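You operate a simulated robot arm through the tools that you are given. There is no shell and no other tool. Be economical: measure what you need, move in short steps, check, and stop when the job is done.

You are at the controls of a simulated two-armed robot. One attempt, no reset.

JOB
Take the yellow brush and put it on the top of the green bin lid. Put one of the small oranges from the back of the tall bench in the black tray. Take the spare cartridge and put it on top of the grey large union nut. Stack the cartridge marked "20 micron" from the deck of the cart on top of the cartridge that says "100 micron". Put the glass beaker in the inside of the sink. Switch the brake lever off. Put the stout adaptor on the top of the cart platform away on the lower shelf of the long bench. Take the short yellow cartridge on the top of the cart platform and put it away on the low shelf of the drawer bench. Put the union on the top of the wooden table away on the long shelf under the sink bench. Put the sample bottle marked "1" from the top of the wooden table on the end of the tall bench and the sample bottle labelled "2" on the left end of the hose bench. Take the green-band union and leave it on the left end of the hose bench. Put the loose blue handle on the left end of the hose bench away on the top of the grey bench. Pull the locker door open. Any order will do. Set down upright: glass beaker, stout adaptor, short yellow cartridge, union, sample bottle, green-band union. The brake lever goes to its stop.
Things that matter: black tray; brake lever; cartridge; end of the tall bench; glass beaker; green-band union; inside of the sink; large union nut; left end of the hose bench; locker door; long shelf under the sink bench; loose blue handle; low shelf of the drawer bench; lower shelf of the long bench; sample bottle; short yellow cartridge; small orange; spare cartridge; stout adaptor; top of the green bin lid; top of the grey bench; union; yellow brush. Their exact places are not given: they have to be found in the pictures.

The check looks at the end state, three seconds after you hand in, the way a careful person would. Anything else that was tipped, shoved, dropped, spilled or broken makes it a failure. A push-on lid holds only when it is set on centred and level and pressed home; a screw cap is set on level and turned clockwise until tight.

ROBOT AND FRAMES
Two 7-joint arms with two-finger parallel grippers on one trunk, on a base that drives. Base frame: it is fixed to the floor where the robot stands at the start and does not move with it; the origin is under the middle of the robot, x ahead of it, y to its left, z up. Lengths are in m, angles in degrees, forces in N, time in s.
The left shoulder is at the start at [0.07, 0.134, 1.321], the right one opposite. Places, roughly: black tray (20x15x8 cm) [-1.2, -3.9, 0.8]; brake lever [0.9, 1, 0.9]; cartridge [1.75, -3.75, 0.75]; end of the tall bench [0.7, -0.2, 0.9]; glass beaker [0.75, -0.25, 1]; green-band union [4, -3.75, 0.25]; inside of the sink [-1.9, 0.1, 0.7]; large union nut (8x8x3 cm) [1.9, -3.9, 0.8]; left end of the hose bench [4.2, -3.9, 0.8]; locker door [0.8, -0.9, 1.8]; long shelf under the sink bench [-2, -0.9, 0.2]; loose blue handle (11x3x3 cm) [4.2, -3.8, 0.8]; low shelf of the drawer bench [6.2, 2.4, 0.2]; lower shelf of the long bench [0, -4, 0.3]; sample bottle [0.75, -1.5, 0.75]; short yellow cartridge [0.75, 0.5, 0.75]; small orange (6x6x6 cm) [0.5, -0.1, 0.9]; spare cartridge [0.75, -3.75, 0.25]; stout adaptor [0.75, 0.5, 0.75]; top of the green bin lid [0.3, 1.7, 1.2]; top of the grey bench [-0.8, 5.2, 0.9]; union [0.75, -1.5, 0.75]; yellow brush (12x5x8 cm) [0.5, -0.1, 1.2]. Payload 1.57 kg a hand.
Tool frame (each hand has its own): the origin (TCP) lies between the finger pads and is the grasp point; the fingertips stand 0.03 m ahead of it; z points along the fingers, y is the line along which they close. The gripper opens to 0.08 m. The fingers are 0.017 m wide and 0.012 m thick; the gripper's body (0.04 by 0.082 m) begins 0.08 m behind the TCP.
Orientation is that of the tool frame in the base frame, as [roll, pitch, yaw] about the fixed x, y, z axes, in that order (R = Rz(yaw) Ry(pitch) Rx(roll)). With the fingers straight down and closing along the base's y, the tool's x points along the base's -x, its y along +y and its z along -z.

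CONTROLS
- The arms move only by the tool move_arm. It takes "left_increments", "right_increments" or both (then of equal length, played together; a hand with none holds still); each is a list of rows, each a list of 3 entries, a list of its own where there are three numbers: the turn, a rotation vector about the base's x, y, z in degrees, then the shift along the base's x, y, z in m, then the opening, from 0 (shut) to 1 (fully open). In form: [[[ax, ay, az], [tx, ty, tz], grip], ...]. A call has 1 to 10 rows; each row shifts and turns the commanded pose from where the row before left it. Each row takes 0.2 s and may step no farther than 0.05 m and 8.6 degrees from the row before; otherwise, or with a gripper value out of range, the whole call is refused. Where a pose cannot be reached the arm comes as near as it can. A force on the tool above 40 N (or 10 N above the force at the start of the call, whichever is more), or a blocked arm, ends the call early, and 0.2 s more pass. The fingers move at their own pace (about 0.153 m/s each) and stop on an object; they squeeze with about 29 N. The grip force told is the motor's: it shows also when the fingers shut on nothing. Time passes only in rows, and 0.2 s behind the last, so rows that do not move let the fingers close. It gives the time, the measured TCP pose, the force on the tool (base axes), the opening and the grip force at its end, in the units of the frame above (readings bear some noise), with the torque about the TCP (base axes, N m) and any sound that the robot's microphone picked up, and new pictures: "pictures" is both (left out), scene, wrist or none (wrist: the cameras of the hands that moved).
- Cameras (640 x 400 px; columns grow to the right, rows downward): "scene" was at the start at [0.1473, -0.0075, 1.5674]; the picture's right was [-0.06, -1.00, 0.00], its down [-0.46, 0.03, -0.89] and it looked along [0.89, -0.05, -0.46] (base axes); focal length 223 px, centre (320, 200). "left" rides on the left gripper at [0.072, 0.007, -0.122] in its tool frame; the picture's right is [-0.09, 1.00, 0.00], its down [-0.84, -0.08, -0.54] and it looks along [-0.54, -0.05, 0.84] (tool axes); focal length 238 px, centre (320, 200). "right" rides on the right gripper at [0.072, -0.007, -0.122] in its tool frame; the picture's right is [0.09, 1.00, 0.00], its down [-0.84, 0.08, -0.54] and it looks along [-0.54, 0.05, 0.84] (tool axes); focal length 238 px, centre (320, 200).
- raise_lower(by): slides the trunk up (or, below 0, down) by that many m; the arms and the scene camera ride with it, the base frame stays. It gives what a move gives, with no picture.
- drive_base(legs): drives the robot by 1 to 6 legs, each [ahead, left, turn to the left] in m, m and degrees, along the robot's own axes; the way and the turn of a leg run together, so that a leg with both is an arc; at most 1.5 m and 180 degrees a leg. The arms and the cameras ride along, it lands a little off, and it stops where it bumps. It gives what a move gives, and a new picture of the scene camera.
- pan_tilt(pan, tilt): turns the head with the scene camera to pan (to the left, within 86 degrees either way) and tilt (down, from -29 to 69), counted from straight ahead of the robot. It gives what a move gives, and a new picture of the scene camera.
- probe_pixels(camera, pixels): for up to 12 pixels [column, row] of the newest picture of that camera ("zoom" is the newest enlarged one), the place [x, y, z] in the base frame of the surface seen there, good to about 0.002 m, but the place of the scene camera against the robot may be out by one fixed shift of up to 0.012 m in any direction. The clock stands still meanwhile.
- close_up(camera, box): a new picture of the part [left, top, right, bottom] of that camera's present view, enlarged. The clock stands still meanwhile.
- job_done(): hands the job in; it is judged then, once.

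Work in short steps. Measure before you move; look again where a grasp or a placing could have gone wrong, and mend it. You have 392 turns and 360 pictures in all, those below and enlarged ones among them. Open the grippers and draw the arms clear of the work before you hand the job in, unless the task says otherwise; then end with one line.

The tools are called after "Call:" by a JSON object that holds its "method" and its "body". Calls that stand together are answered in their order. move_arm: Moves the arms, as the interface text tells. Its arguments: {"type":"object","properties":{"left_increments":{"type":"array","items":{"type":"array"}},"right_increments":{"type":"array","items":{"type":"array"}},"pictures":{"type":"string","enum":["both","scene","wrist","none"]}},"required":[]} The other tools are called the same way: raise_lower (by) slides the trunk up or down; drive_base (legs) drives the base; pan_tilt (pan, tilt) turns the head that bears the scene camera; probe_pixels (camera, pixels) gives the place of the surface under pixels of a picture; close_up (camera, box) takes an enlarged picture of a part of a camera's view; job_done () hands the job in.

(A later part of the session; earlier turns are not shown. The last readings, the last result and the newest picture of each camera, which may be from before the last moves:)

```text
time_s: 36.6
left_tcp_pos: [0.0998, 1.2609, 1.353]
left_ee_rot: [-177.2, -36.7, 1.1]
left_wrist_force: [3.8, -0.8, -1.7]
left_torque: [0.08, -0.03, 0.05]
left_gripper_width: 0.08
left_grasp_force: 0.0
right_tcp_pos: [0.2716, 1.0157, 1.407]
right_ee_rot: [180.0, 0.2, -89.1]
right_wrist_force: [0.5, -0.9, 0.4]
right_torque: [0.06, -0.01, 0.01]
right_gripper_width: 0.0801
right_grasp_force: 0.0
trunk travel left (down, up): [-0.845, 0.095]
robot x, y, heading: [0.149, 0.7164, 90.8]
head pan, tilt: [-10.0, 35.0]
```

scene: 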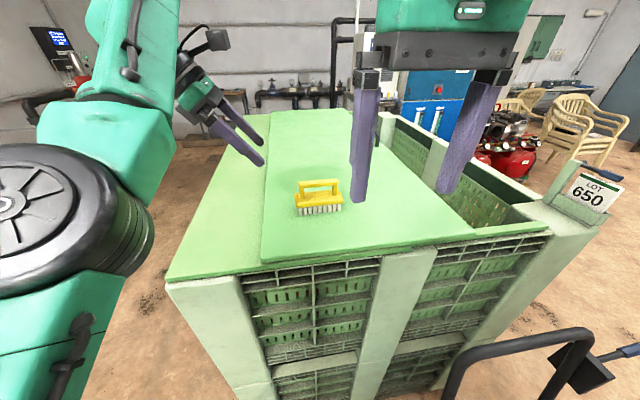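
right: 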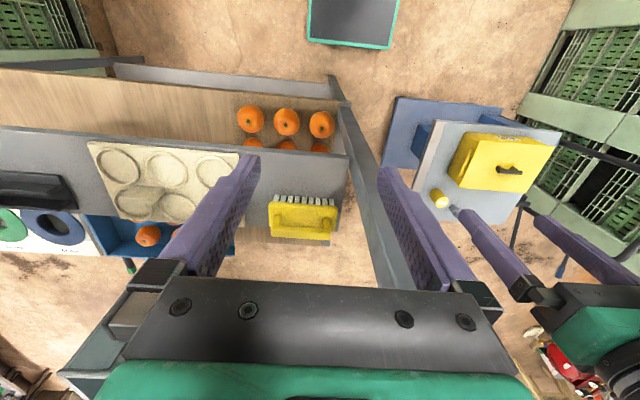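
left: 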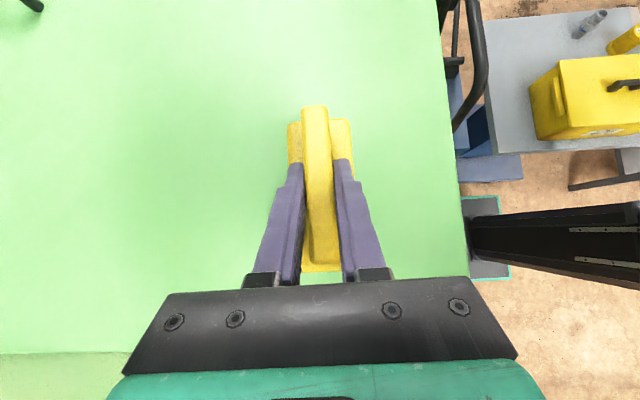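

Brush stands on the lid. Retract the left hand and look at the cart's levers to the right.

Call:
{"method": "move_arm", "body": {"left_increments": [[[0, 0, 0], [-0.04, -0.02, 0.02], 0.5], [[0, 0, 0], [-0.04, -0.03, 0], 0.5], [[0, 0, 0], [-0.04, -0.03, 0], 0.5], [[0, 0, 0], [-0.03, -0.03, 0], 0.5]], "pictures": "none"}}

Call:
{"method": "pan_tilt", "body": {"pan": -65, "tilt": 45}}

```text
time_s: 37.6
left_tcp_pos: [-0.0413, 1.1524, 1.3676]
left_ee_rot: [-179.8, -40.1, 1.0]
left_wrist_force: [-0.8, -0.4, 0.0]
left_torque: [0.01, -0.08, -0.01]
left_gripper_width: 0.0397
left_grasp_force: 0.0
right_tcp_pos: [0.2672, 1.0222, 1.4067]
right_ee_rot: [-179.9, 0.0, -89.1]
right_wrist_force: [1.0, 0.5, -0.2]
right_torque: [0.02, -0.04, -0.04]
right_gripper_width: 0.08
right_grasp_force: 0.1
trunk travel left (down, up): [-0.845, 0.095]
robot x, y, heading: [0.1478, 0.7156, 90.9]
head pan, tilt: [-10.0, 35.0]
```

```text
time_s: 38.8
left_tcp_pos: [-0.0388, 1.1534, 1.3687]
left_ee_rot: [-179.7, -40.1, 1.1]
left_wrist_force: [0.4, -0.5, 0.8]
left_torque: [-0.04, 0.01, 0.0]
left_gripper_width: 0.04
left_grasp_force: 0.1
right_tcp_pos: [0.271, 1.021, 1.4055]
right_ee_rot: [180.0, 0.1, -89.0]
right_wrist_force: [0.8, -0.4, -0.9]
right_torque: [0.03, -0.01, 0.01]
right_gripper_width: 0.08
right_grasp_force: 0.0
trunk travel left (down, up): [-0.845, 0.095]
robot x, y, heading: [0.1475, 0.7168, 90.9]
head pan, tilt: [-65.0, 45.0]
```

scene: 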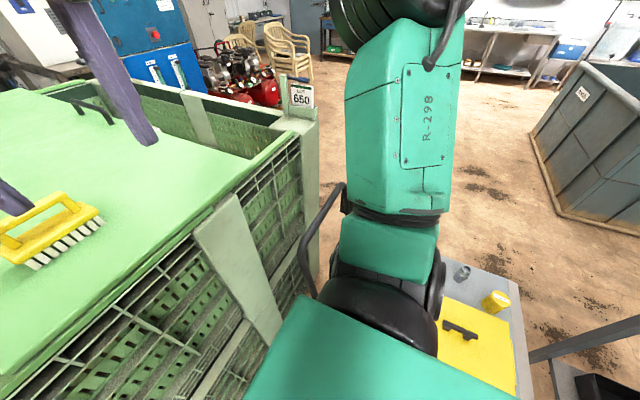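

The right arm blocks the view. Back off and turn to face the cart (+x).

Call:
{"method": "drive_base", "body": {"legs": [[-0.1, 0.2, 0], [0, 0, -91]]}}

Call:
{"method": "pan_tilt", "body": {"pan": 15, "tilt": 40}}

```text
time_s: 44.4
left_tcp_pos: [0.3901, 0.7938, 1.3676]
left_ee_rot: [-179.7, -40.2, -89.7]
left_wrist_force: [0.0, -0.3, -0.2]
left_torque: [0.02, 0.01, 0.04]
left_gripper_width: 0.04
left_grasp_force: 0.1
right_tcp_pos: [0.255, 0.4867, 1.4047]
right_ee_rot: [179.9, -0.1, -179.9]
right_wrist_force: [-0.3, -0.1, 0.8]
right_torque: [-0.01, 0.0, -0.01]
right_gripper_width: 0.0801
right_grasp_force: 0.1
trunk travel left (down, up): [-0.845, 0.095]
robot x, y, heading: [-0.0493, 0.6145, 0.1]
head pan, tilt: [-65.0, 45.0]
```

scene: 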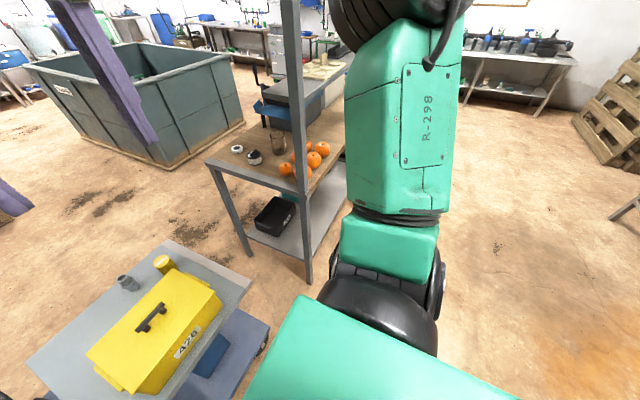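

```text
time_s: 45.9
left_tcp_pos: [0.3903, 0.794, 1.3692]
left_ee_rot: [-179.9, -40.1, -89.6]
left_wrist_force: [-0.2, -0.1, 1.4]
left_torque: [-0.03, -0.01, 0.0]
left_gripper_width: 0.0398
left_grasp_force: 0.1
right_tcp_pos: [0.2557, 0.4872, 1.4062]
right_ee_rot: [-180.0, 0.1, -179.9]
right_wrist_force: [-1.1, -0.5, 0.5]
right_torque: [0.01, 0.0, -0.01]
right_gripper_width: 0.0798
right_grasp_force: 0.0
trunk travel left (down, up): [-0.845, 0.095]
robot x, y, heading: [-0.0506, 0.6124, 0.2]
head pan, tilt: [15.0, 40.0]
```

scene: 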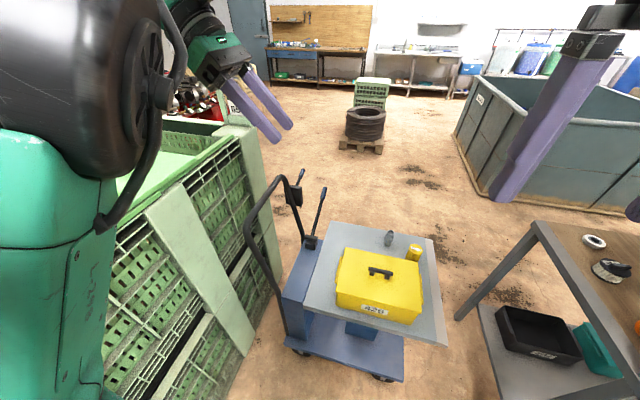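

The cart is now clear: levers at (299,190) and (318,215) on its push-bar end. Enlarge and probe.

Call:
{"method": "close_up", "body": {"camera": "scene", "box": [230, 150, 390, 270]}}

Call:
{"method": "probe_pixels", "body": {"camera": "scene", "pixels": [[301, 172], [296, 195], [323, 190], [316, 215], [311, 240], [282, 180], [248, 210], [290, 330], [330, 225], [415, 250], [388, 238], [440, 340]]}}

```text
3.33 times, centred on (310, 210) of scene
```

zoom: 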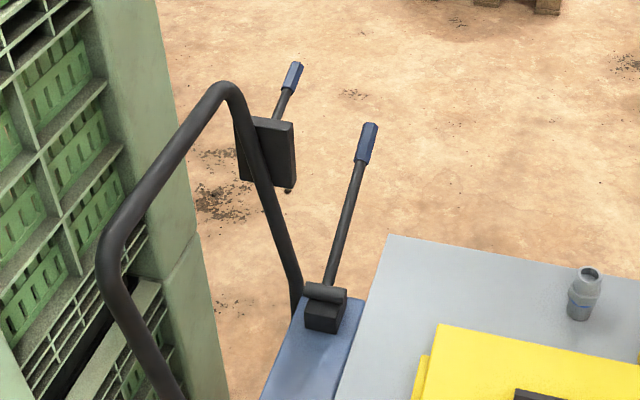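

```text
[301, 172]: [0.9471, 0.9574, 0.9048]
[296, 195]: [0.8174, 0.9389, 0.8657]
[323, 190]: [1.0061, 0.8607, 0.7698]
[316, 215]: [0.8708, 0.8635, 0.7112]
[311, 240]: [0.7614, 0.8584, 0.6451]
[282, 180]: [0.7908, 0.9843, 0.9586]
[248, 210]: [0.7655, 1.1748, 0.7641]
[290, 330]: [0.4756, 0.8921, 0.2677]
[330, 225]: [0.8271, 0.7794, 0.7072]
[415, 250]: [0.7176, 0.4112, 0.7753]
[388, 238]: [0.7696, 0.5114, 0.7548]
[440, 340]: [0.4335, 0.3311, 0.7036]
```

The lever with the box on the push bar (tip ~[0.95,0.96,0.905]) is the brake; I'll work it from the cart's far side later. Next here: the beaker with the left hand from the bench end, same lean. Retract the right hand, drive to about (0.1,0.1) and lower the trunk.

Call:
{"method": "move_arm", "body": {"right_increments": [[[0, 0, 0], [-0.03, 0, 0], 1], [[0, 0, 0], [-0.03, 0, 0], 1], [[0, 0, 0], [-0.03, 0, 0], 1], [[0, 0, 0], [-0.02, 0, 0], 1]], "pictures": "none"}}

Call:
{"method": "drive_base", "body": {"legs": [[0, -0.5, 0], [0.14, 0, 0]]}}

Call:
{"method": "raise_lower", "body": {"by": -0.2}}

Call:
{"method": "pan_tilt", "body": {"pan": -10, "tilt": 35}}

```text
time_s: 46.9
left_tcp_pos: [0.388, 0.7943, 1.3683]
left_ee_rot: [-179.7, -40.1, -89.7]
left_wrist_force: [0.1, 0.0, 0.0]
left_torque: [0.02, 0.0, 0.01]
left_gripper_width: 0.0399
left_grasp_force: 0.1
right_tcp_pos: [0.1441, 0.4867, 1.4051]
right_ee_rot: [180.0, 0.1, -179.9]
right_wrist_force: [0.2, -0.4, 0.1]
right_torque: [-0.02, -0.01, 0.02]
right_gripper_width: 0.0801
right_grasp_force: 0.0
trunk travel left (down, up): [-0.845, 0.095]
robot x, y, heading: [-0.0502, 0.6115, -0.0]
head pan, tilt: [15.0, 40.0]
```

```text
time_s: 50.7
left_tcp_pos: [0.5268, 0.3031, 1.3708]
left_ee_rot: [-179.5, -40.1, -89.5]
left_wrist_force: [0.6, 0.1, 0.4]
left_torque: [0.01, 0.01, 0.02]
left_gripper_width: 0.0398
left_grasp_force: 0.0
right_tcp_pos: [0.2817, -0.0069, 1.4059]
right_ee_rot: [180.0, 0.3, -179.6]
right_wrist_force: [-0.3, -0.7, -0.8]
right_torque: [-0.05, 0.01, 0.0]
right_gripper_width: 0.0802
right_grasp_force: 0.0
trunk travel left (down, up): [-0.845, 0.095]
robot x, y, heading: [0.0938, 0.1223, 0.5]
head pan, tilt: [15.0, 40.0]
```

scene: 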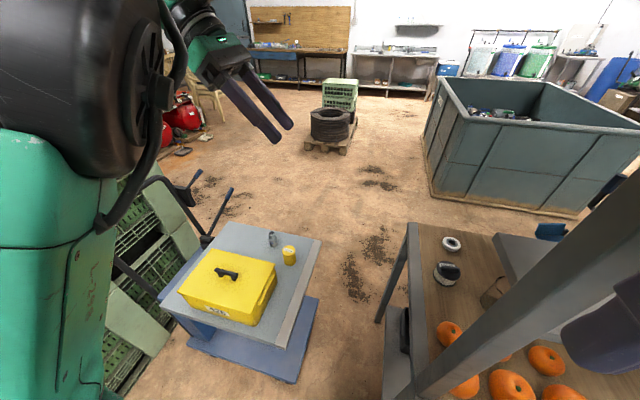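

```text
time_s: 52.9
left_tcp_pos: [0.5299, 0.3035, 1.1687]
left_ee_rot: [-179.6, -40.1, -89.3]
left_wrist_force: [0.2, -0.2, -0.3]
left_torque: [0.0, 0.01, 0.02]
left_gripper_width: 0.0399
left_grasp_force: 0.1
right_tcp_pos: [0.2863, -0.0062, 1.205]
right_ee_rot: [-180.0, 0.1, -179.6]
right_wrist_force: [-0.1, 0.3, 0.1]
right_torque: [0.02, 0.02, 0.0]
right_gripper_width: 0.0799
right_grasp_force: 0.0
trunk travel left (down, up): [-0.645, 0.295]
robot x, y, heading: [0.0899, 0.1213, 0.6]
head pan, tilt: [15.0, 40.0]
```

```text
time_s: 53.8
left_tcp_pos: [0.5305, 0.3031, 1.1683]
left_ee_rot: [-179.6, -40.1, -89.3]
left_wrist_force: [1.0, 1.1, -0.3]
left_torque: [-0.01, -0.02, 0.04]
left_gripper_width: 0.04
left_grasp_force: 0.1
right_tcp_pos: [0.2863, -0.0071, 1.206]
right_ee_rot: [180.0, 0.1, -179.6]
right_wrist_force: [0.3, 0.3, 0.3]
right_torque: [0.01, -0.01, -0.01]
right_gripper_width: 0.0801
right_grasp_force: 0.1
trunk travel left (down, up): [-0.645, 0.295]
robot x, y, heading: [0.0921, 0.1226, 0.5]
head pan, tilt: [-10.0, 35.0]
```

scene: 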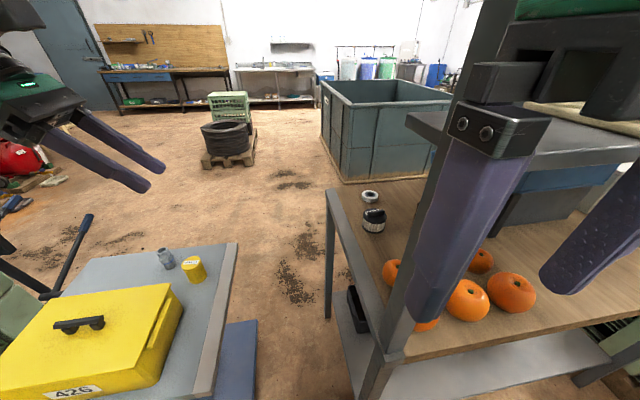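

Beaker needs about (0.54,-0.38) relative; strafe right 0.15 and pull left hand over the gap, with a wrist view.

Call:
{"method": "drive_base", "body": {"legs": [[0, -0.15, 0]]}}

Call:
{"method": "move_arm", "body": {"left_increments": [[[0, 0, 0], [0.03, -0.02, -0.01], 1], [[0, 0, 0], [0.03, -0.02, -0.01], 1], [[0, 0, 0], [0.03, -0.02, -0.01], 1], [[0, 0, 0], [0.015, -0.03, -0.01], 1], [[0, 0, 0], [0, -0.03, -0.02], 1]], "pictures": "wrist"}}

```text
time_s: 55.1
left_tcp_pos: [0.5299, 0.1583, 1.169]
left_ee_rot: [-179.7, -40.2, -89.2]
left_wrist_force: [-0.1, -0.4, 0.5]
left_torque: [-0.04, 0.01, 0.01]
left_gripper_width: 0.04
left_grasp_force: 0.0
right_tcp_pos: [0.2866, -0.1513, 1.2048]
right_ee_rot: [-179.9, 0.1, -179.5]
right_wrist_force: [0.2, -0.1, -0.4]
right_torque: [-0.01, 0.02, 0.0]
right_gripper_width: 0.0798
right_grasp_force: 0.1
trunk travel left (down, up): [-0.645, 0.295]
robot x, y, heading: [0.0926, -0.0262, 0.5]
head pan, tilt: [-10.0, 35.0]
```

scene: 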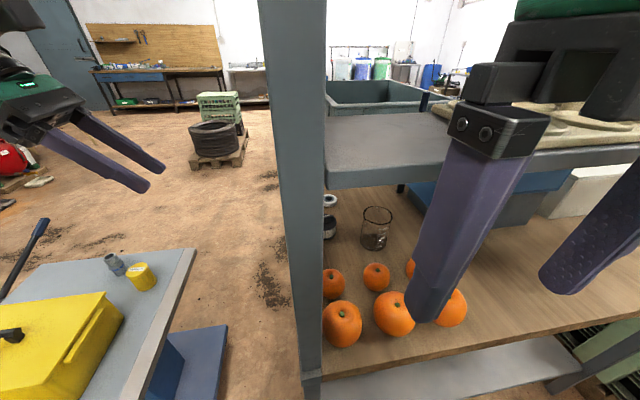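

```text
time_s: 56.4
left_tcp_pos: [0.6338, 0.0355, 1.1078]
left_ee_rot: [-179.9, -40.1, -89.2]
left_wrist_force: [-0.1, -0.2, -0.1]
left_torque: [0.03, 0.0, 0.01]
left_gripper_width: 0.0802
left_grasp_force: 0.0
right_tcp_pos: [0.2869, -0.1551, 1.2046]
right_ee_rot: [179.9, 0.1, -179.4]
right_wrist_force: [1.0, -0.7, 0.5]
right_torque: [-0.01, 0.0, 0.01]
right_gripper_width: 0.0798
right_grasp_force: 0.1
trunk travel left (down, up): [-0.645, 0.295]
robot x, y, heading: [0.0929, -0.0244, 0.9]
head pan, tilt: [-10.0, 35.0]
```

left: 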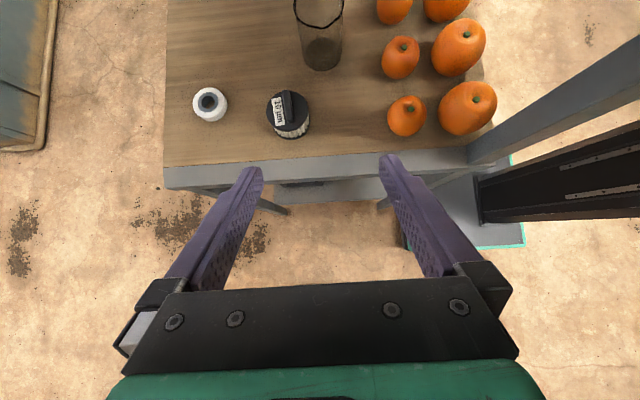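

Beaker base seen at (322,52), body (320,15). Probe it precisely.

Call:
{"method": "probe_pixels", "body": {"camera": "left", "pixels": [[303, 24], [320, 27], [340, 15], [307, 55], [322, 68], [341, 50], [295, 12], [342, 5], [320, 15], [322, 50]]}}

Call:
{"method": "move_arm", "body": {"left_increments": [[[0, 0, 0], [0, -0.045, -0.005], 1], [[0, 0, 0], [0, -0.045, -0.005], 1], [[0, 0, 0], [0, -0.045, -0.01], 1], [[0, 0, 0], [0, -0.04, -0.01], 1]], "pictures": "wrist"}}

```text
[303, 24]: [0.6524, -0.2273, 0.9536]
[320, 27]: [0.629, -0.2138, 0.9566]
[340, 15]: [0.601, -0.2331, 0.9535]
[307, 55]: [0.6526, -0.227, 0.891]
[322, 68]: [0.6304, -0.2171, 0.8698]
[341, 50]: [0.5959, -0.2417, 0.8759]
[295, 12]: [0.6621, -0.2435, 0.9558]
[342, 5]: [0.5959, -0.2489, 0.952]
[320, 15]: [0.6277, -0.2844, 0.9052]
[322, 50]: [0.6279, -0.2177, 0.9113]
```

```text
time_s: 57.4
left_tcp_pos: [0.6452, -0.1324, 1.0823]
left_ee_rot: [-179.7, -40.2, -89.2]
left_wrist_force: [0.5, 0.0, 0.8]
left_torque: [0.01, 0.02, 0.0]
left_gripper_width: 0.08
left_grasp_force: 0.2
left hand out of reach, approached as far as the arm can: row 2, 3, 4
right_tcp_pos: [0.2866, -0.154, 1.2054]
right_ee_rot: [180.0, 0.0, -179.5]
right_wrist_force: [-0.1, 0.0, -0.1]
right_torque: [0.0, 0.01, 0.01]
right_gripper_width: 0.0799
right_grasp_force: 0.1
trunk travel left (down, up): [-0.645, 0.295]
robot x, y, heading: [0.0927, -0.0275, 0.4]
head pan, tilt: [-10.0, 35.0]
```

left: 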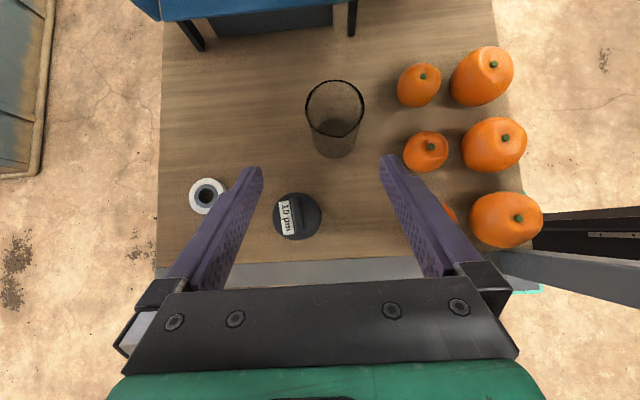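

Beaker centre [0.629,-0.2475], 67 mm wide, rim z 0.954. Go to the pre-grasp point 0.12 back along the fingers: [0.629,-0.17,1.03].

Call:
{"method": "move_arm", "body": {"left_increments": [[[0, 0, 0], [-0.008, -0.01, -0.025], 1], [[0, 0, 0], [-0.008, -0.025, -0.025], 1], [[0, 0, 0], [0, 0, 0], 1]], "pictures": "wrist"}}

Call:
{"method": "probe_pixels", "body": {"camera": "left", "pixels": [[320, 100]]}}

```text
time_s: 58.1
left_tcp_pos: [0.6508, -0.1285, 1.0673]
left_ee_rot: [-179.8, -40.0, -89.2]
left_wrist_force: [1.0, -0.4, 0.5]
left_torque: [0.02, 0.0, 0.0]
left_gripper_width: 0.08
left_grasp_force: 0.0
left hand out of reach, approached as far as the arm can: row 1, 2
right_tcp_pos: [0.2875, -0.1532, 1.2057]
right_ee_rot: [-180.0, 0.0, -179.5]
right_wrist_force: [0.0, 0.2, -0.3]
right_torque: [-0.01, 0.0, -0.03]
right_gripper_width: 0.0801
right_grasp_force: 0.1
trunk travel left (down, up): [-0.645, 0.295]
robot x, y, heading: [0.0913, -0.0265, 0.1]
head pan, tilt: [-10.0, 35.0]
```

left: 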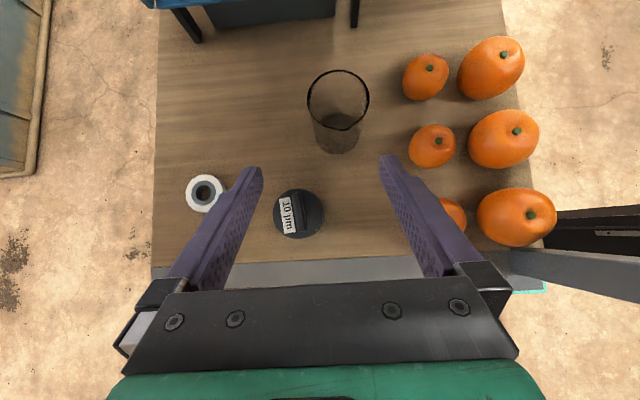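

```text
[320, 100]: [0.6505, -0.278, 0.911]
```

The left arm can't get that far across; I'll take the beaker from the bench front later. But the nearest small orange [0.50,-0.106] is well reachable with this same left-hand lean. Back out and line up with it.

Call:
{"method": "move_arm", "body": {"left_increments": [[[0, 0, 0], [0, 0.04, 0.015], 1], [[0, 0, 0], [0, 0.04, 0.015], 1], [[0, 0, 0], [0, 0.04, 0], 1], [[0, 0, 0], [-0.04, 0.02, 0], 1], [[0, 0, 0], [-0.04, 0, 0], 1], [[0, 0, 0], [-0.04, 0, 0], 0.85], [[0, 0, 0], [-0.03, 0, -0.02], 0.85], [[0, 0, 0], [0, 0, -0.03], 0.85]], "pictures": "wrist"}}

```text
time_s: 60.0
left_tcp_pos: [0.5743, 0.0779, 1.0938]
left_ee_rot: [-178.7, -42.0, -89.4]
left_wrist_force: [-0.3, -0.5, 0.0]
left_torque: [-0.04, 0.02, 0.01]
left_gripper_width: 0.0682
left_grasp_force: 0.1
left hand out of reach, approached as far as the arm can: row 4, 5, 6, 7, 8
right_tcp_pos: [0.2878, -0.1533, 1.2049]
right_ee_rot: [180.0, 0.0, -179.6]
right_wrist_force: [0.0, 0.7, -0.5]
right_torque: [0.0, 0.04, 0.01]
right_gripper_width: 0.08
right_grasp_force: 0.1
trunk travel left (down, up): [-0.645, 0.295]
robot x, y, heading: [0.0926, -0.0267, 0.4]
head pan, tilt: [-10.0, 35.0]
```

left: 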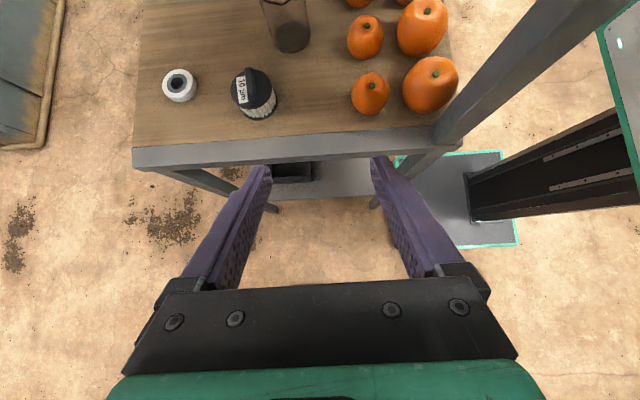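

The solver seems stuck near a limit; move back up toward a known good pose.

Call:
{"method": "move_arm", "body": {"left_increments": [[[0, 0, 0], [-0.01, 0.03, 0.03], 0.85], [[0, 0, 0], [-0.02, 0.03, 0.03], 0.85], [[0, 0, 0], [-0.03, 0.02, 0.02], 0.85], [[0, 0, 0], [-0.04, 0, 0], 0.85]], "pictures": "scene"}}

```text
time_s: 61.0
left_tcp_pos: [0.4764, 0.1551, 1.1515]
left_ee_rot: [176.8, -41.3, -86.5]
left_wrist_force: [-0.1, -0.9, -0.3]
left_torque: [-0.01, -0.02, 0.01]
left_gripper_width: 0.068
left_grasp_force: 0.1
right_tcp_pos: [0.2855, -0.1529, 1.2056]
right_ee_rot: [-180.0, 0.1, -179.4]
right_wrist_force: [-1.4, -4.1, 0.2]
right_torque: [0.5, -0.27, 0.33]
right_gripper_width: 0.08
right_grasp_force: 0.0
trunk travel left (down, up): [-0.645, 0.295]
robot x, y, heading: [0.0922, -0.0246, 0.5]
head pan, tilt: [-10.0, 35.0]
```

scene: 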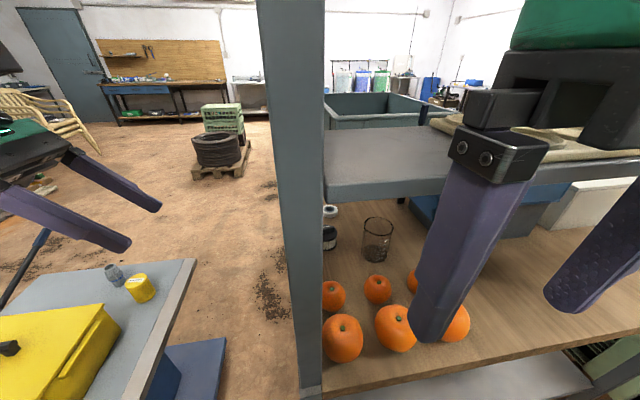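

The right hand felt a 4 N touch, maybe arm to arm. Move the left hand a bit farther out and up and check.

Call:
{"method": "move_arm", "body": {"left_increments": [[[0, 0, 0], [0, 0.03, 0.03], 0.85], [[0, 0, 0], [-0.01, 0.03, 0.03], 0.85], [[0, 0, 0], [0, 0, 0], 0.85]], "pictures": "none"}}

Call:
{"method": "pan_tilt", "body": {"pan": 40, "tilt": 25}}

```text
time_s: 61.8
left_tcp_pos: [0.4626, 0.2053, 1.1861]
left_ee_rot: [-179.3, -40.0, -89.3]
left_wrist_force: [0.1, -1.1, 0.4]
left_torque: [0.0, 0.0, 0.01]
left_gripper_width: 0.0682
left_grasp_force: 0.1
left hand out of reach, approached as far as the arm can: row 1, 2
right_tcp_pos: [0.2878, -0.1539, 1.2046]
right_ee_rot: [179.9, 0.0, -179.5]
right_wrist_force: [0.9, 0.6, 0.5]
right_torque: [0.05, 0.03, -0.01]
right_gripper_width: 0.08
right_grasp_force: 0.2
trunk travel left (down, up): [-0.645, 0.295]
robot x, y, heading: [0.09, -0.0292, 0.4]
head pan, tilt: [-10.0, 35.0]
```

```text
time_s: 62.9
left_tcp_pos: [0.4617, 0.2061, 1.1852]
left_ee_rot: [-179.3, -40.1, -89.2]
left_wrist_force: [-0.4, -0.7, 0.3]
left_torque: [-0.01, 0.01, -0.01]
left_gripper_width: 0.068
left_grasp_force: 0.1
right_tcp_pos: [0.2861, -0.1526, 1.2052]
right_ee_rot: [180.0, 0.1, -179.5]
right_wrist_force: [0.2, -0.2, -0.4]
right_torque: [0.01, 0.01, -0.03]
right_gripper_width: 0.0799
right_grasp_force: 0.0
trunk travel left (down, up): [-0.645, 0.295]
robot x, y, heading: [0.094, -0.0292, 0.6]
head pan, tilt: [40.0, 25.0]
```

scene: 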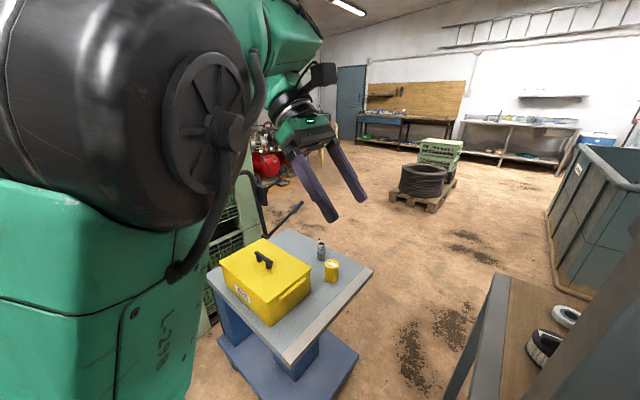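

The left elbow has folded up. I restore the hand to its starting posture (straight down, closing along y) to unwind the arm.

Call:
{"method": "move_arm", "body": {"left_increments": [[[8, 0, 0], [0, 0, 0], 0.85], [[8, 0, 0], [0, 0, 0], 0.85], [[8, 0, 0], [0, 0, 0], 0.85], [[8, 0, 0], [0, 0, 0], 0.85], [[8, 0, 0], [0, 0, 0], 0.85], [[0, 0, -8], [0, -0.01, 0], 0.85], [[0, 0, -8], [0, -0.01, 0], 0.85], [[0, 0, -8], [0, -0.01, 0], 0.85], [[0, 0, -8], [0, -0.01, 0], 0.85], [[0, 0, -8], [0, -0.01, 0], 0.85]], "pictures": "none"}}

Call:
{"method": "move_arm", "body": {"left_increments": [[[0, 0, -8], [0, -0.01, 0], 0.85], [[0, 0, -8], [0, -0.01, 0], 0.85], [[0, 0, -8], [0, -0.01, 0], 0.85], [[0, 0, -8], [0, -0.01, 0], 0.85], [[0, 0, -8], [0, 0, 0], 0.85], [[0, 0, -8], [0, 0, 0], 0.85], [[0, 0, -2], [0, 0, 0], 0.85]], "pictures": "scene"}}

```text
time_s: 65.1
left_tcp_pos: [0.4854, 0.1949, 1.2149]
left_ee_rot: [-179.3, -0.1, -129.5]
left_wrist_force: [-0.7, 0.5, 0.0]
left_torque: [0.01, 0.0, -0.02]
left_gripper_width: 0.0682
left_grasp_force: 0.0
left hand out of reach, approached as far as the arm can: row 5, 6, 7, 8, 9, 10
right_tcp_pos: [0.2868, -0.1533, 1.205]
right_ee_rot: [-180.0, 0.1, -179.5]
right_wrist_force: [-0.7, 0.8, 0.2]
right_torque: [0.02, -0.04, 0.02]
right_gripper_width: 0.0801
right_grasp_force: 0.1
trunk travel left (down, up): [-0.645, 0.295]
robot x, y, heading: [0.0906, -0.0269, 0.2]
head pan, tilt: [40.0, 25.0]
```

```text
time_s: 66.7
left_tcp_pos: [0.4936, 0.1841, 1.2164]
left_ee_rot: [-179.1, -0.1, -179.5]
left_wrist_force: [-0.5, -0.7, -0.2]
left_torque: [0.03, 0.01, 0.02]
left_gripper_width: 0.068
left_grasp_force: 0.0
left hand out of reach, approached as far as the arm can: row 1, 2, 3, 4
right_tcp_pos: [0.286, -0.1532, 1.2043]
right_ee_rot: [180.0, 0.1, -179.6]
right_wrist_force: [-0.3, 0.7, 0.2]
right_torque: [0.03, 0.0, -0.01]
right_gripper_width: 0.0799
right_grasp_force: 0.1
trunk travel left (down, up): [-0.645, 0.295]
robot x, y, heading: [0.0918, -0.0293, 0.4]
head pan, tilt: [40.0, 25.0]
```

scene: 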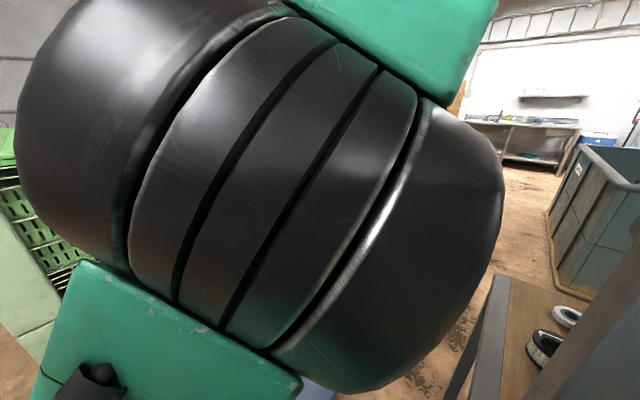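

The left elbow is up in front of the head. I extend the hand far out to the left to unfold the arm.

Call:
{"method": "move_arm", "body": {"left_increments": [[[0, 0, 0], [0, 0.045, 0], 0.85], [[0, 0, 0], [0, 0.045, 0], 0.85], [[0, 0, 0], [0, 0.045, 0], 0.85], [[0, 0, 0], [0, 0.045, 0], 0.85], [[0, 0, 0], [0, 0.045, 0], 0.85], [[0, 0, 0], [0, 0.045, 0], 0.85], [[0, 0, 0], [0, 0.045, 0], 0.85], [[0, 0, 0], [0, 0.045, 0], 0.85]], "pictures": "scene"}}

```text
time_s: 68.5
left_tcp_pos: [0.445, 0.5074, 1.1649]
left_ee_rot: [-179.3, 0.0, -179.5]
left_wrist_force: [0.3, 0.1, 0.0]
left_torque: [-0.01, -0.02, 0.01]
left_gripper_width: 0.0684
left_grasp_force: 0.1
left hand out of reach, approached as far as the arm can: row 4, 5, 6, 7, 8
right_tcp_pos: [0.2851, -0.152, 1.2057]
right_ee_rot: [-179.9, 0.1, -179.5]
right_wrist_force: [-0.2, -0.2, 0.0]
right_torque: [-0.02, 0.03, 0.0]
right_gripper_width: 0.0799
right_grasp_force: 0.0
trunk travel left (down, up): [-0.645, 0.295]
robot x, y, heading: [0.0913, -0.0247, 0.5]
head pan, tilt: [40.0, 25.0]
```

scene: 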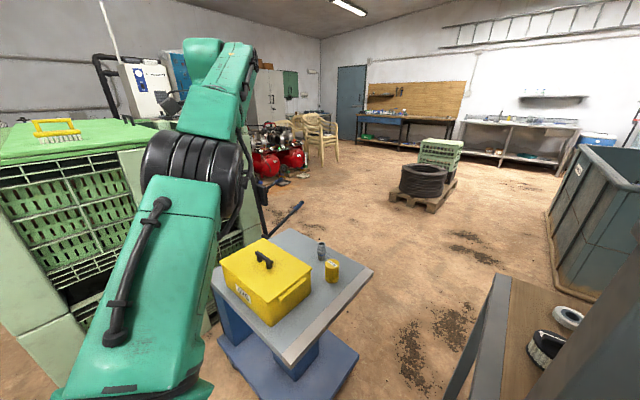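

Now the arm is unfolded. Raise the trunk 0.12 so the wrist is near shoulder height, then bring the hand down in front.

Call:
{"method": "raise_lower", "body": {"by": 0.12}}

Call:
{"method": "move_arm", "body": {"left_increments": [[[0, 0, 0], [-0.01, -0.035, -0.03], 0.85], [[0, 0, 0], [-0.01, -0.035, -0.03], 0.85], [[0, 0, 0], [-0.01, -0.035, -0.03], 0.85], [[0, 0, 0], [-0.01, -0.035, -0.03], 0.85], [[0, 0, 0], [0, -0.035, -0.03], 0.85], [[0, 0, 0], [0, -0.035, -0.03], 0.85], [[0, 0, 0], [0, -0.035, -0.03], 0.85], [[0, 0, 0], [0, -0.035, -0.02], 0.85], [[0, 0, 0], [0, 0, -0.02], 0.85]], "pictures": "scene"}}

```text
time_s: 70.0
left_tcp_pos: [0.446, 0.505, 1.286]
left_ee_rot: [-179.4, -0.1, -179.4]
left_wrist_force: [1.4, -0.7, 0.2]
left_torque: [0.01, -0.01, 0.03]
left_gripper_width: 0.0678
left_grasp_force: 0.2
right_tcp_pos: [0.2873, -0.154, 1.3257]
right_ee_rot: [180.0, 0.1, -179.5]
right_wrist_force: [0.6, -0.7, 0.9]
right_torque: [-0.03, 0.02, -0.02]
right_gripper_width: 0.08
right_grasp_force: 0.1
trunk travel left (down, up): [-0.765, 0.175]
robot x, y, heading: [0.0947, -0.0279, 0.8]
head pan, tilt: [40.0, 25.0]
```

```text
time_s: 72.0
left_tcp_pos: [0.4064, 0.3565, 1.0511]
left_ee_rot: [-179.3, 0.1, -179.5]
left_wrist_force: [-0.6, 0.0, -0.4]
left_torque: [-0.01, 0.03, 0.01]
left_gripper_width: 0.0679
left_grasp_force: 0.0
left hand out of reach, approached as far as the arm can: row 5, 6, 7, 8
right_tcp_pos: [0.2865, -0.1528, 1.3255]
right_ee_rot: [179.8, 0.2, -179.5]
right_wrist_force: [-0.3, 0.3, 0.3]
right_torque: [-0.05, -0.01, 0.03]
right_gripper_width: 0.0799
right_grasp_force: 0.0
trunk travel left (down, up): [-0.765, 0.175]
robot x, y, heading: [0.0934, -0.0282, 0.7]
head pan, tilt: [40.0, 25.0]
```

scene: 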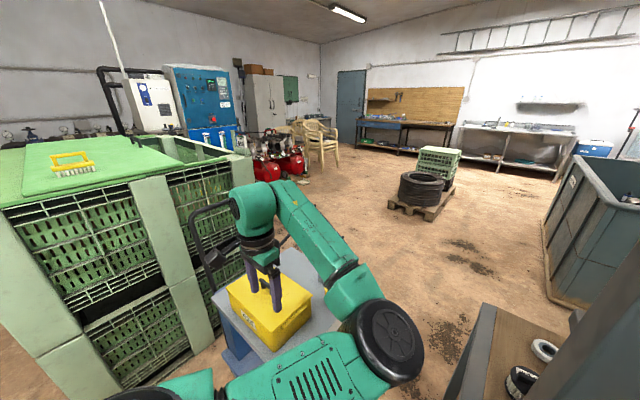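

The elbow is now on the inner side. Raise the hand back up toward the starting posture relative to the shoulder.

Call:
{"method": "move_arm", "body": {"left_increments": [[[0, 0, 0], [-0.01, 0, 0.045], 0.85], [[0, 0, 0], [-0.01, 0, 0.045], 0.85], [[0, 0, 0], [-0.01, 0, 0.045], 0.85], [[0, 0, 0], [-0.01, 0, 0.045], 0.85], [[0, 0, 0], [-0.01, 0, 0.045], 0.85], [[0, 0, 0], [0, -0.03, 0], 0.85], [[0, 0, 0], [0, -0.03, 0], 0.85], [[0, 0, 0], [0, -0.03, 0], 0.85], [[0, 0, 0], [0, -0.03, 0], 0.85]], "pictures": "scene"}}

```text
time_s: 74.0
left_tcp_pos: [0.3562, 0.351, 1.2785]
left_ee_rot: [-179.2, 0.0, -179.3]
left_wrist_force: [0.1, 0.1, 0.4]
left_torque: [0.0, -0.01, 0.02]
left_gripper_width: 0.0679
left_grasp_force: 0.0
left hand out of reach, approached as far as the arm can: row 6, 7, 8, 9
right_tcp_pos: [0.2854, -0.1535, 1.3255]
right_ee_rot: [180.0, 0.2, -179.5]
right_wrist_force: [0.0, -0.5, -1.7]
right_torque: [0.0, -0.02, 0.0]
right_gripper_width: 0.0803
right_grasp_force: 0.1
trunk travel left (down, up): [-0.765, 0.175]
robot x, y, heading: [0.0943, -0.0268, 0.5]
head pan, tilt: [40.0, 25.0]
```

scene: 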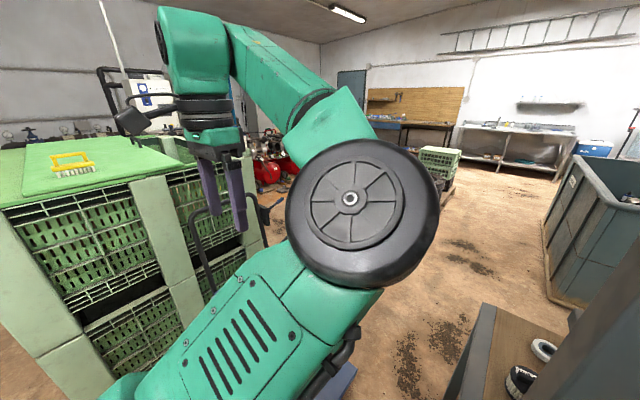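

Try yawing the hand +90° (the orientation that worked at first) with the arm lifted a bit, then moving right.

Call:
{"method": "move_arm", "body": {"left_increments": [[[0, 0, 8.5], [0, 0, 0.02], 0.85], [[0, 0, 8.5], [0, 0, 0.02], 0.85], [[0, 0, 8.5], [0, 0, 0.02], 0.85], [[0, 0, 8.5], [0, 0, 0.02], 0.85], [[0, 0, 8.5], [0, 0, 0.02], 0.85], [[0, 0, 8.5], [0, 0, 0], 0.85], [[0, 0, 8.5], [0, -0.03, 0], 0.85], [[0, 0, 8.5], [0, -0.03, 0], 0.85], [[0, 0, 8.5], [0, -0.03, 0], 0.85], [[0, 0, 8.5], [0, -0.03, 0], 0.85]], "pictures": "scene"}}

```text
time_s: 76.2
left_tcp_pos: [0.4042, 0.2654, 1.3543]
left_ee_rot: [-179.3, 0.2, -94.2]
left_wrist_force: [0.4, -0.6, 0.3]
left_torque: [0.01, 0.01, 0.01]
left_gripper_width: 0.068
left_grasp_force: 0.1
left hand out of reach, approached as far as the arm can: row 5, 8, 9, 10
right_tcp_pos: [0.2863, -0.1543, 1.3252]
right_ee_rot: [179.9, 0.0, -179.5]
right_wrist_force: [0.4, -0.4, -1.3]
right_torque: [0.02, -0.03, 0.02]
right_gripper_width: 0.0799
right_grasp_force: 0.0
trunk travel left (down, up): [-0.765, 0.175]
robot x, y, heading: [0.088, -0.0267, 0.5]
head pan, tilt: [40.0, 25.0]
```

scene: 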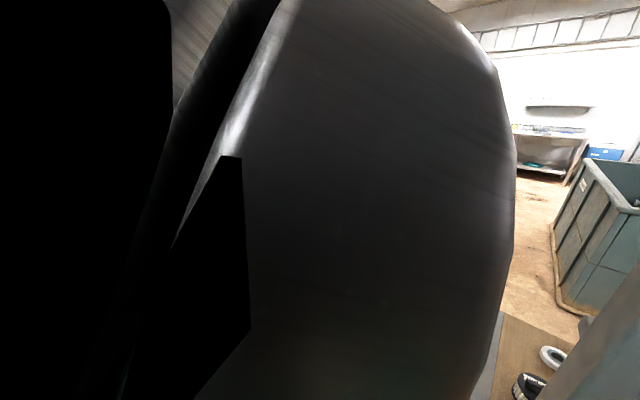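

The elbow blocks the head. Leaning the hand toward horizontal (pointing −y) should force the elbow out to the left; do this in free space.

Call:
{"method": "move_arm", "body": {"left_increments": [[[-8, 0, 0], [0, 0, 0], 0.85], [[-8, 0, 0], [0, 0, 0], 0.85], [[-8, 0, 0], [0, 0, 0], 0.85], [[-8, 0, 0], [0, 0, -0.01], 0.85], [[-8, 0, 0], [0, 0, -0.01], 0.85], [[-8, 0, 0], [0, 0, -0.01], 0.85], [[-8, 0, 0], [0, 0, -0.01], 0.85], [[-8, 0, 0], [0, 0, -0.01], 0.85], [[-8, 0, 0], [0, 0, -0.01], 0.85], [[-8, 0, 0], [0, 0, 0], 0.85]], "pictures": "scene"}}

```text
time_s: 78.4
left_tcp_pos: [0.4202, 0.258, 1.2338]
left_ee_rot: [-155.0, -79.2, -114.5]
left_wrist_force: [0.3, -0.2, -0.4]
left_torque: [-0.03, 0.01, -0.02]
left_gripper_width: 0.0678
left_grasp_force: 0.0
left hand out of reach, approached as far as the arm can: row 1, 2, 3, 4, 7, 8, 9, 10
right_tcp_pos: [0.2873, -0.1523, 1.3263]
right_ee_rot: [-179.9, 0.0, -179.5]
right_wrist_force: [0.3, 0.0, 0.3]
right_torque: [-0.02, -0.01, -0.01]
right_gripper_width: 0.0802
right_grasp_force: 0.1
trunk travel left (down, up): [-0.765, 0.175]
robot x, y, heading: [0.0925, -0.0264, 0.5]
head pan, tilt: [40.0, 25.0]
```

scene: 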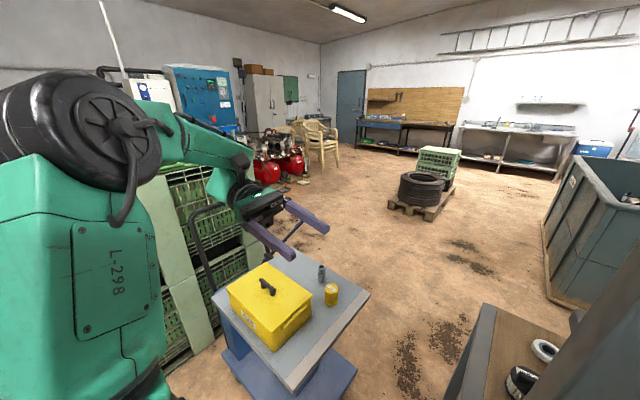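

Elbow is out left again. Bring the lean back to 45° and move to a pre-grasp by the orange: TCP ≈ [0.50,-0.03,0.98].

Call:
{"method": "move_arm", "body": {"left_increments": [[[0, 4.5, 0], [0.03, 0, -0.02], 0.85], [[0, 0, 0], [0.03, -0.01, -0.03], 0.85], [[5, 0, 0], [0.02, -0.03, -0.03], 0.85], [[6, 0, 0], [0, -0.035, -0.03], 0.85], [[6, 0, 0], [0, -0.035, -0.03], 0.85], [[6, 0, 0], [0, -0.035, -0.03], 0.85], [[6, 0, 0], [0, -0.035, -0.03], 0.85], [[6, 0, 0], [0, -0.035, -0.03], 0.85]], "pictures": "both"}}

```text
time_s: 80.2
left_tcp_pos: [0.503, 0.1111, 0.9825]
left_ee_rot: [179.7, -45.1, -90.0]
left_wrist_force: [-1.3, -0.5, -0.8]
left_torque: [-0.01, -0.01, -0.04]
left_gripper_width: 0.0678
left_grasp_force: 0.1
left hand out of reach, approached as far as the arm can: row 1, 2, 7, 8
right_tcp_pos: [0.2895, -0.1538, 1.3253]
right_ee_rot: [180.0, 0.0, -179.5]
right_wrist_force: [0.3, 0.2, -0.6]
right_torque: [0.0, 0.02, -0.02]
right_gripper_width: 0.0802
right_grasp_force: 0.1
trunk travel left (down, up): [-0.765, 0.175]
robot x, y, heading: [0.0889, -0.0272, 0.5]
head pan, tilt: [40.0, 25.0]
```

scene: 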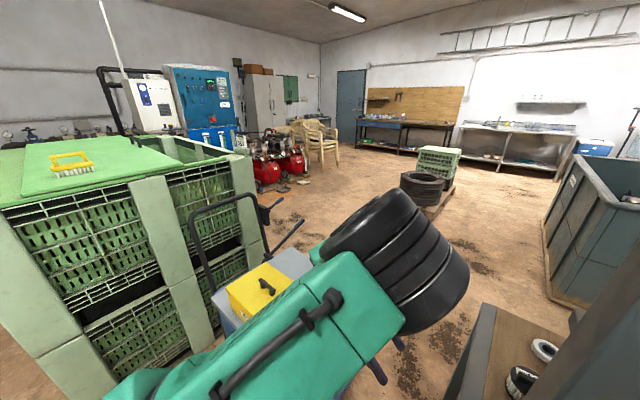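
left: 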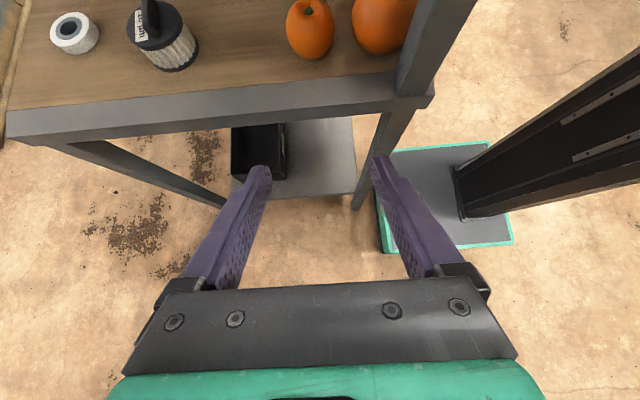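

The elbow swung inside again because the hand was low relative to the shoulder. Go back to the leaned-out high posture, then reduce lean while staying high, and use the trunk for height.

Call:
{"method": "move_arm", "body": {"left_increments": [[[0, 0, 0], [-0.01, 0.03, 0.035], 0.85], [[-6, 0, 0], [-0.01, 0.03, 0.035], 0.85], [[-8, 0, 0], [-0.01, 0.03, 0.035], 0.85], [[-8, 0, 0], [-0.01, 0.03, 0.035], 0.85], [[-8, 0, 0], [-0.01, 0.02, 0.035], 0.85], [[-8, 0, 0], [0, 0, 0.035], 0.85], [[0, 0, 0], [0, 0, 0.035], 0.85], [[0, 0, 0], [0, 0, 0.035], 0.85], [[0, 0, 0], [0, 0, 0.03], 0.85]], "pictures": "scene"}}

```text
time_s: 82.2
left_tcp_pos: [0.4187, 0.2245, 1.24]
left_ee_rot: [178.1, -83.1, -87.7]
left_wrist_force: [-0.4, 0.4, 0.0]
left_torque: [0.02, -0.01, -0.01]
left_gripper_width: 0.0684
left_grasp_force: 0.1
left hand out of reach, approached as far as the arm can: row 6, 7, 8, 9
right_tcp_pos: [0.2872, -0.1531, 1.325]
right_ee_rot: [-180.0, 0.1, -179.5]
right_wrist_force: [0.5, 0.4, 0.4]
right_torque: [-0.01, 0.0, -0.02]
right_gripper_width: 0.08
right_grasp_force: 0.1
trunk travel left (down, up): [-0.765, 0.175]
robot x, y, heading: [0.0978, -0.0275, 0.6]
head pan, tilt: [40.0, 25.0]
```

scene: 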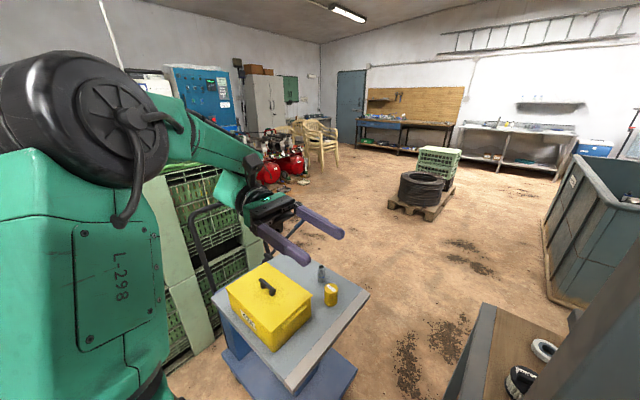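

Good posture now. Reduce lean to 45° keeping position, moving slightly forward.

Call:
{"method": "move_arm", "body": {"left_increments": [[[6, 0, 0], [0.01, 0, 0], 0.85], [[6, 0, 0], [0.01, 0, 0], 0.85], [[6, 0, 0], [0.01, -0.01, 0], 0.85], [[6, 0, 0], [0.01, -0.01, 0], 0.85], [[6, 0, 0], [0.01, -0.01, 0], 0.85], [[6, 0, 0], [0.01, -0.01, 0], 0.85], [[2, 0, 0], [0.01, -0.01, 0], 0.85]], "pictures": "scene"}}

```text
time_s: 83.8
left_tcp_pos: [0.4896, 0.1752, 1.2382]
left_ee_rot: [179.8, -45.0, -90.0]
left_wrist_force: [-0.1, 0.5, 0.8]
left_torque: [-0.01, 0.01, 0.03]
left_gripper_width: 0.0677
left_grasp_force: 0.1
right_tcp_pos: [0.2873, -0.1534, 1.3251]
right_ee_rot: [179.9, 0.0, -179.5]
right_wrist_force: [0.0, -0.2, -0.7]
right_torque: [0.03, 0.01, 0.01]
right_gripper_width: 0.0799
right_grasp_force: 0.1
trunk travel left (down, up): [-0.765, 0.175]
robot x, y, heading: [0.0945, -0.0264, 0.4]
head pan, tilt: [40.0, 25.0]
```

scene: 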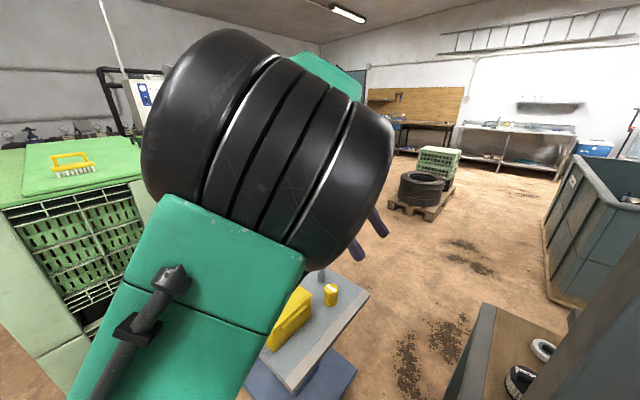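

This matches the good brush posture. Lower the trunk 0.25 (TCP to ~0.988), then approach along −y.

Call:
{"method": "raise_lower", "body": {"by": -0.25}}

Call:
{"method": "move_arm", "body": {"left_increments": [[[0, 0, 0], [0.005, -0.03, 0], 0.85], [[0, 0, 0], [0.005, -0.03, 0], 0.85], [[0, 0, 0], [0, -0.03, 0], 0.85], [[0, 0, 0], [0, -0.03, 0], 0.85], [[0, 0, 0], [0, -0.03, 0], 0.85], [[0, 0, 0], [0, -0.03, 0], 0.85]], "pictures": "wrist"}}

```text
time_s: 86.4
left_tcp_pos: [0.4893, 0.1759, 0.988]
left_ee_rot: [179.7, -45.1, -89.9]
left_wrist_force: [-0.3, 0.0, 1.0]
left_torque: [0.03, -0.02, 0.03]
left_gripper_width: 0.0681
left_grasp_force: 0.0
right_tcp_pos: [0.2869, -0.153, 1.0753]
right_ee_rot: [180.0, 0.1, -179.5]
right_wrist_force: [0.1, 0.7, -0.7]
right_torque: [-0.01, 0.0, -0.01]
right_gripper_width: 0.08
right_grasp_force: 0.1
trunk travel left (down, up): [-0.515, 0.425]
robot x, y, heading: [0.0902, -0.026, 0.5]
head pan, tilt: [40.0, 25.0]
```

```text
time_s: 87.8
left_tcp_pos: [0.5457, 0.0615, 1.0197]
left_ee_rot: [-179.6, -45.9, -90.1]
left_wrist_force: [0.2, -0.4, -0.3]
left_torque: [-0.05, 0.01, -0.03]
left_gripper_width: 0.0681
left_grasp_force: 0.1
left hand out of reach, approached as far as the arm can: row 3, 4, 5, 6
right_tcp_pos: [0.2869, -0.1541, 1.0745]
right_ee_rot: [-179.9, 0.0, -179.5]
right_wrist_force: [0.0, 0.0, 0.6]
right_torque: [0.0, 0.03, 0.01]
right_gripper_width: 0.08
right_grasp_force: 0.2
trunk travel left (down, up): [-0.515, 0.425]
robot x, y, heading: [0.0896, -0.0266, 0.4]
head pan, tilt: [40.0, 25.0]
```

left: 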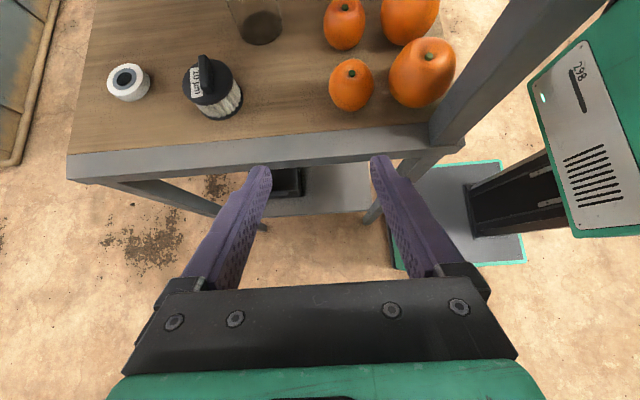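

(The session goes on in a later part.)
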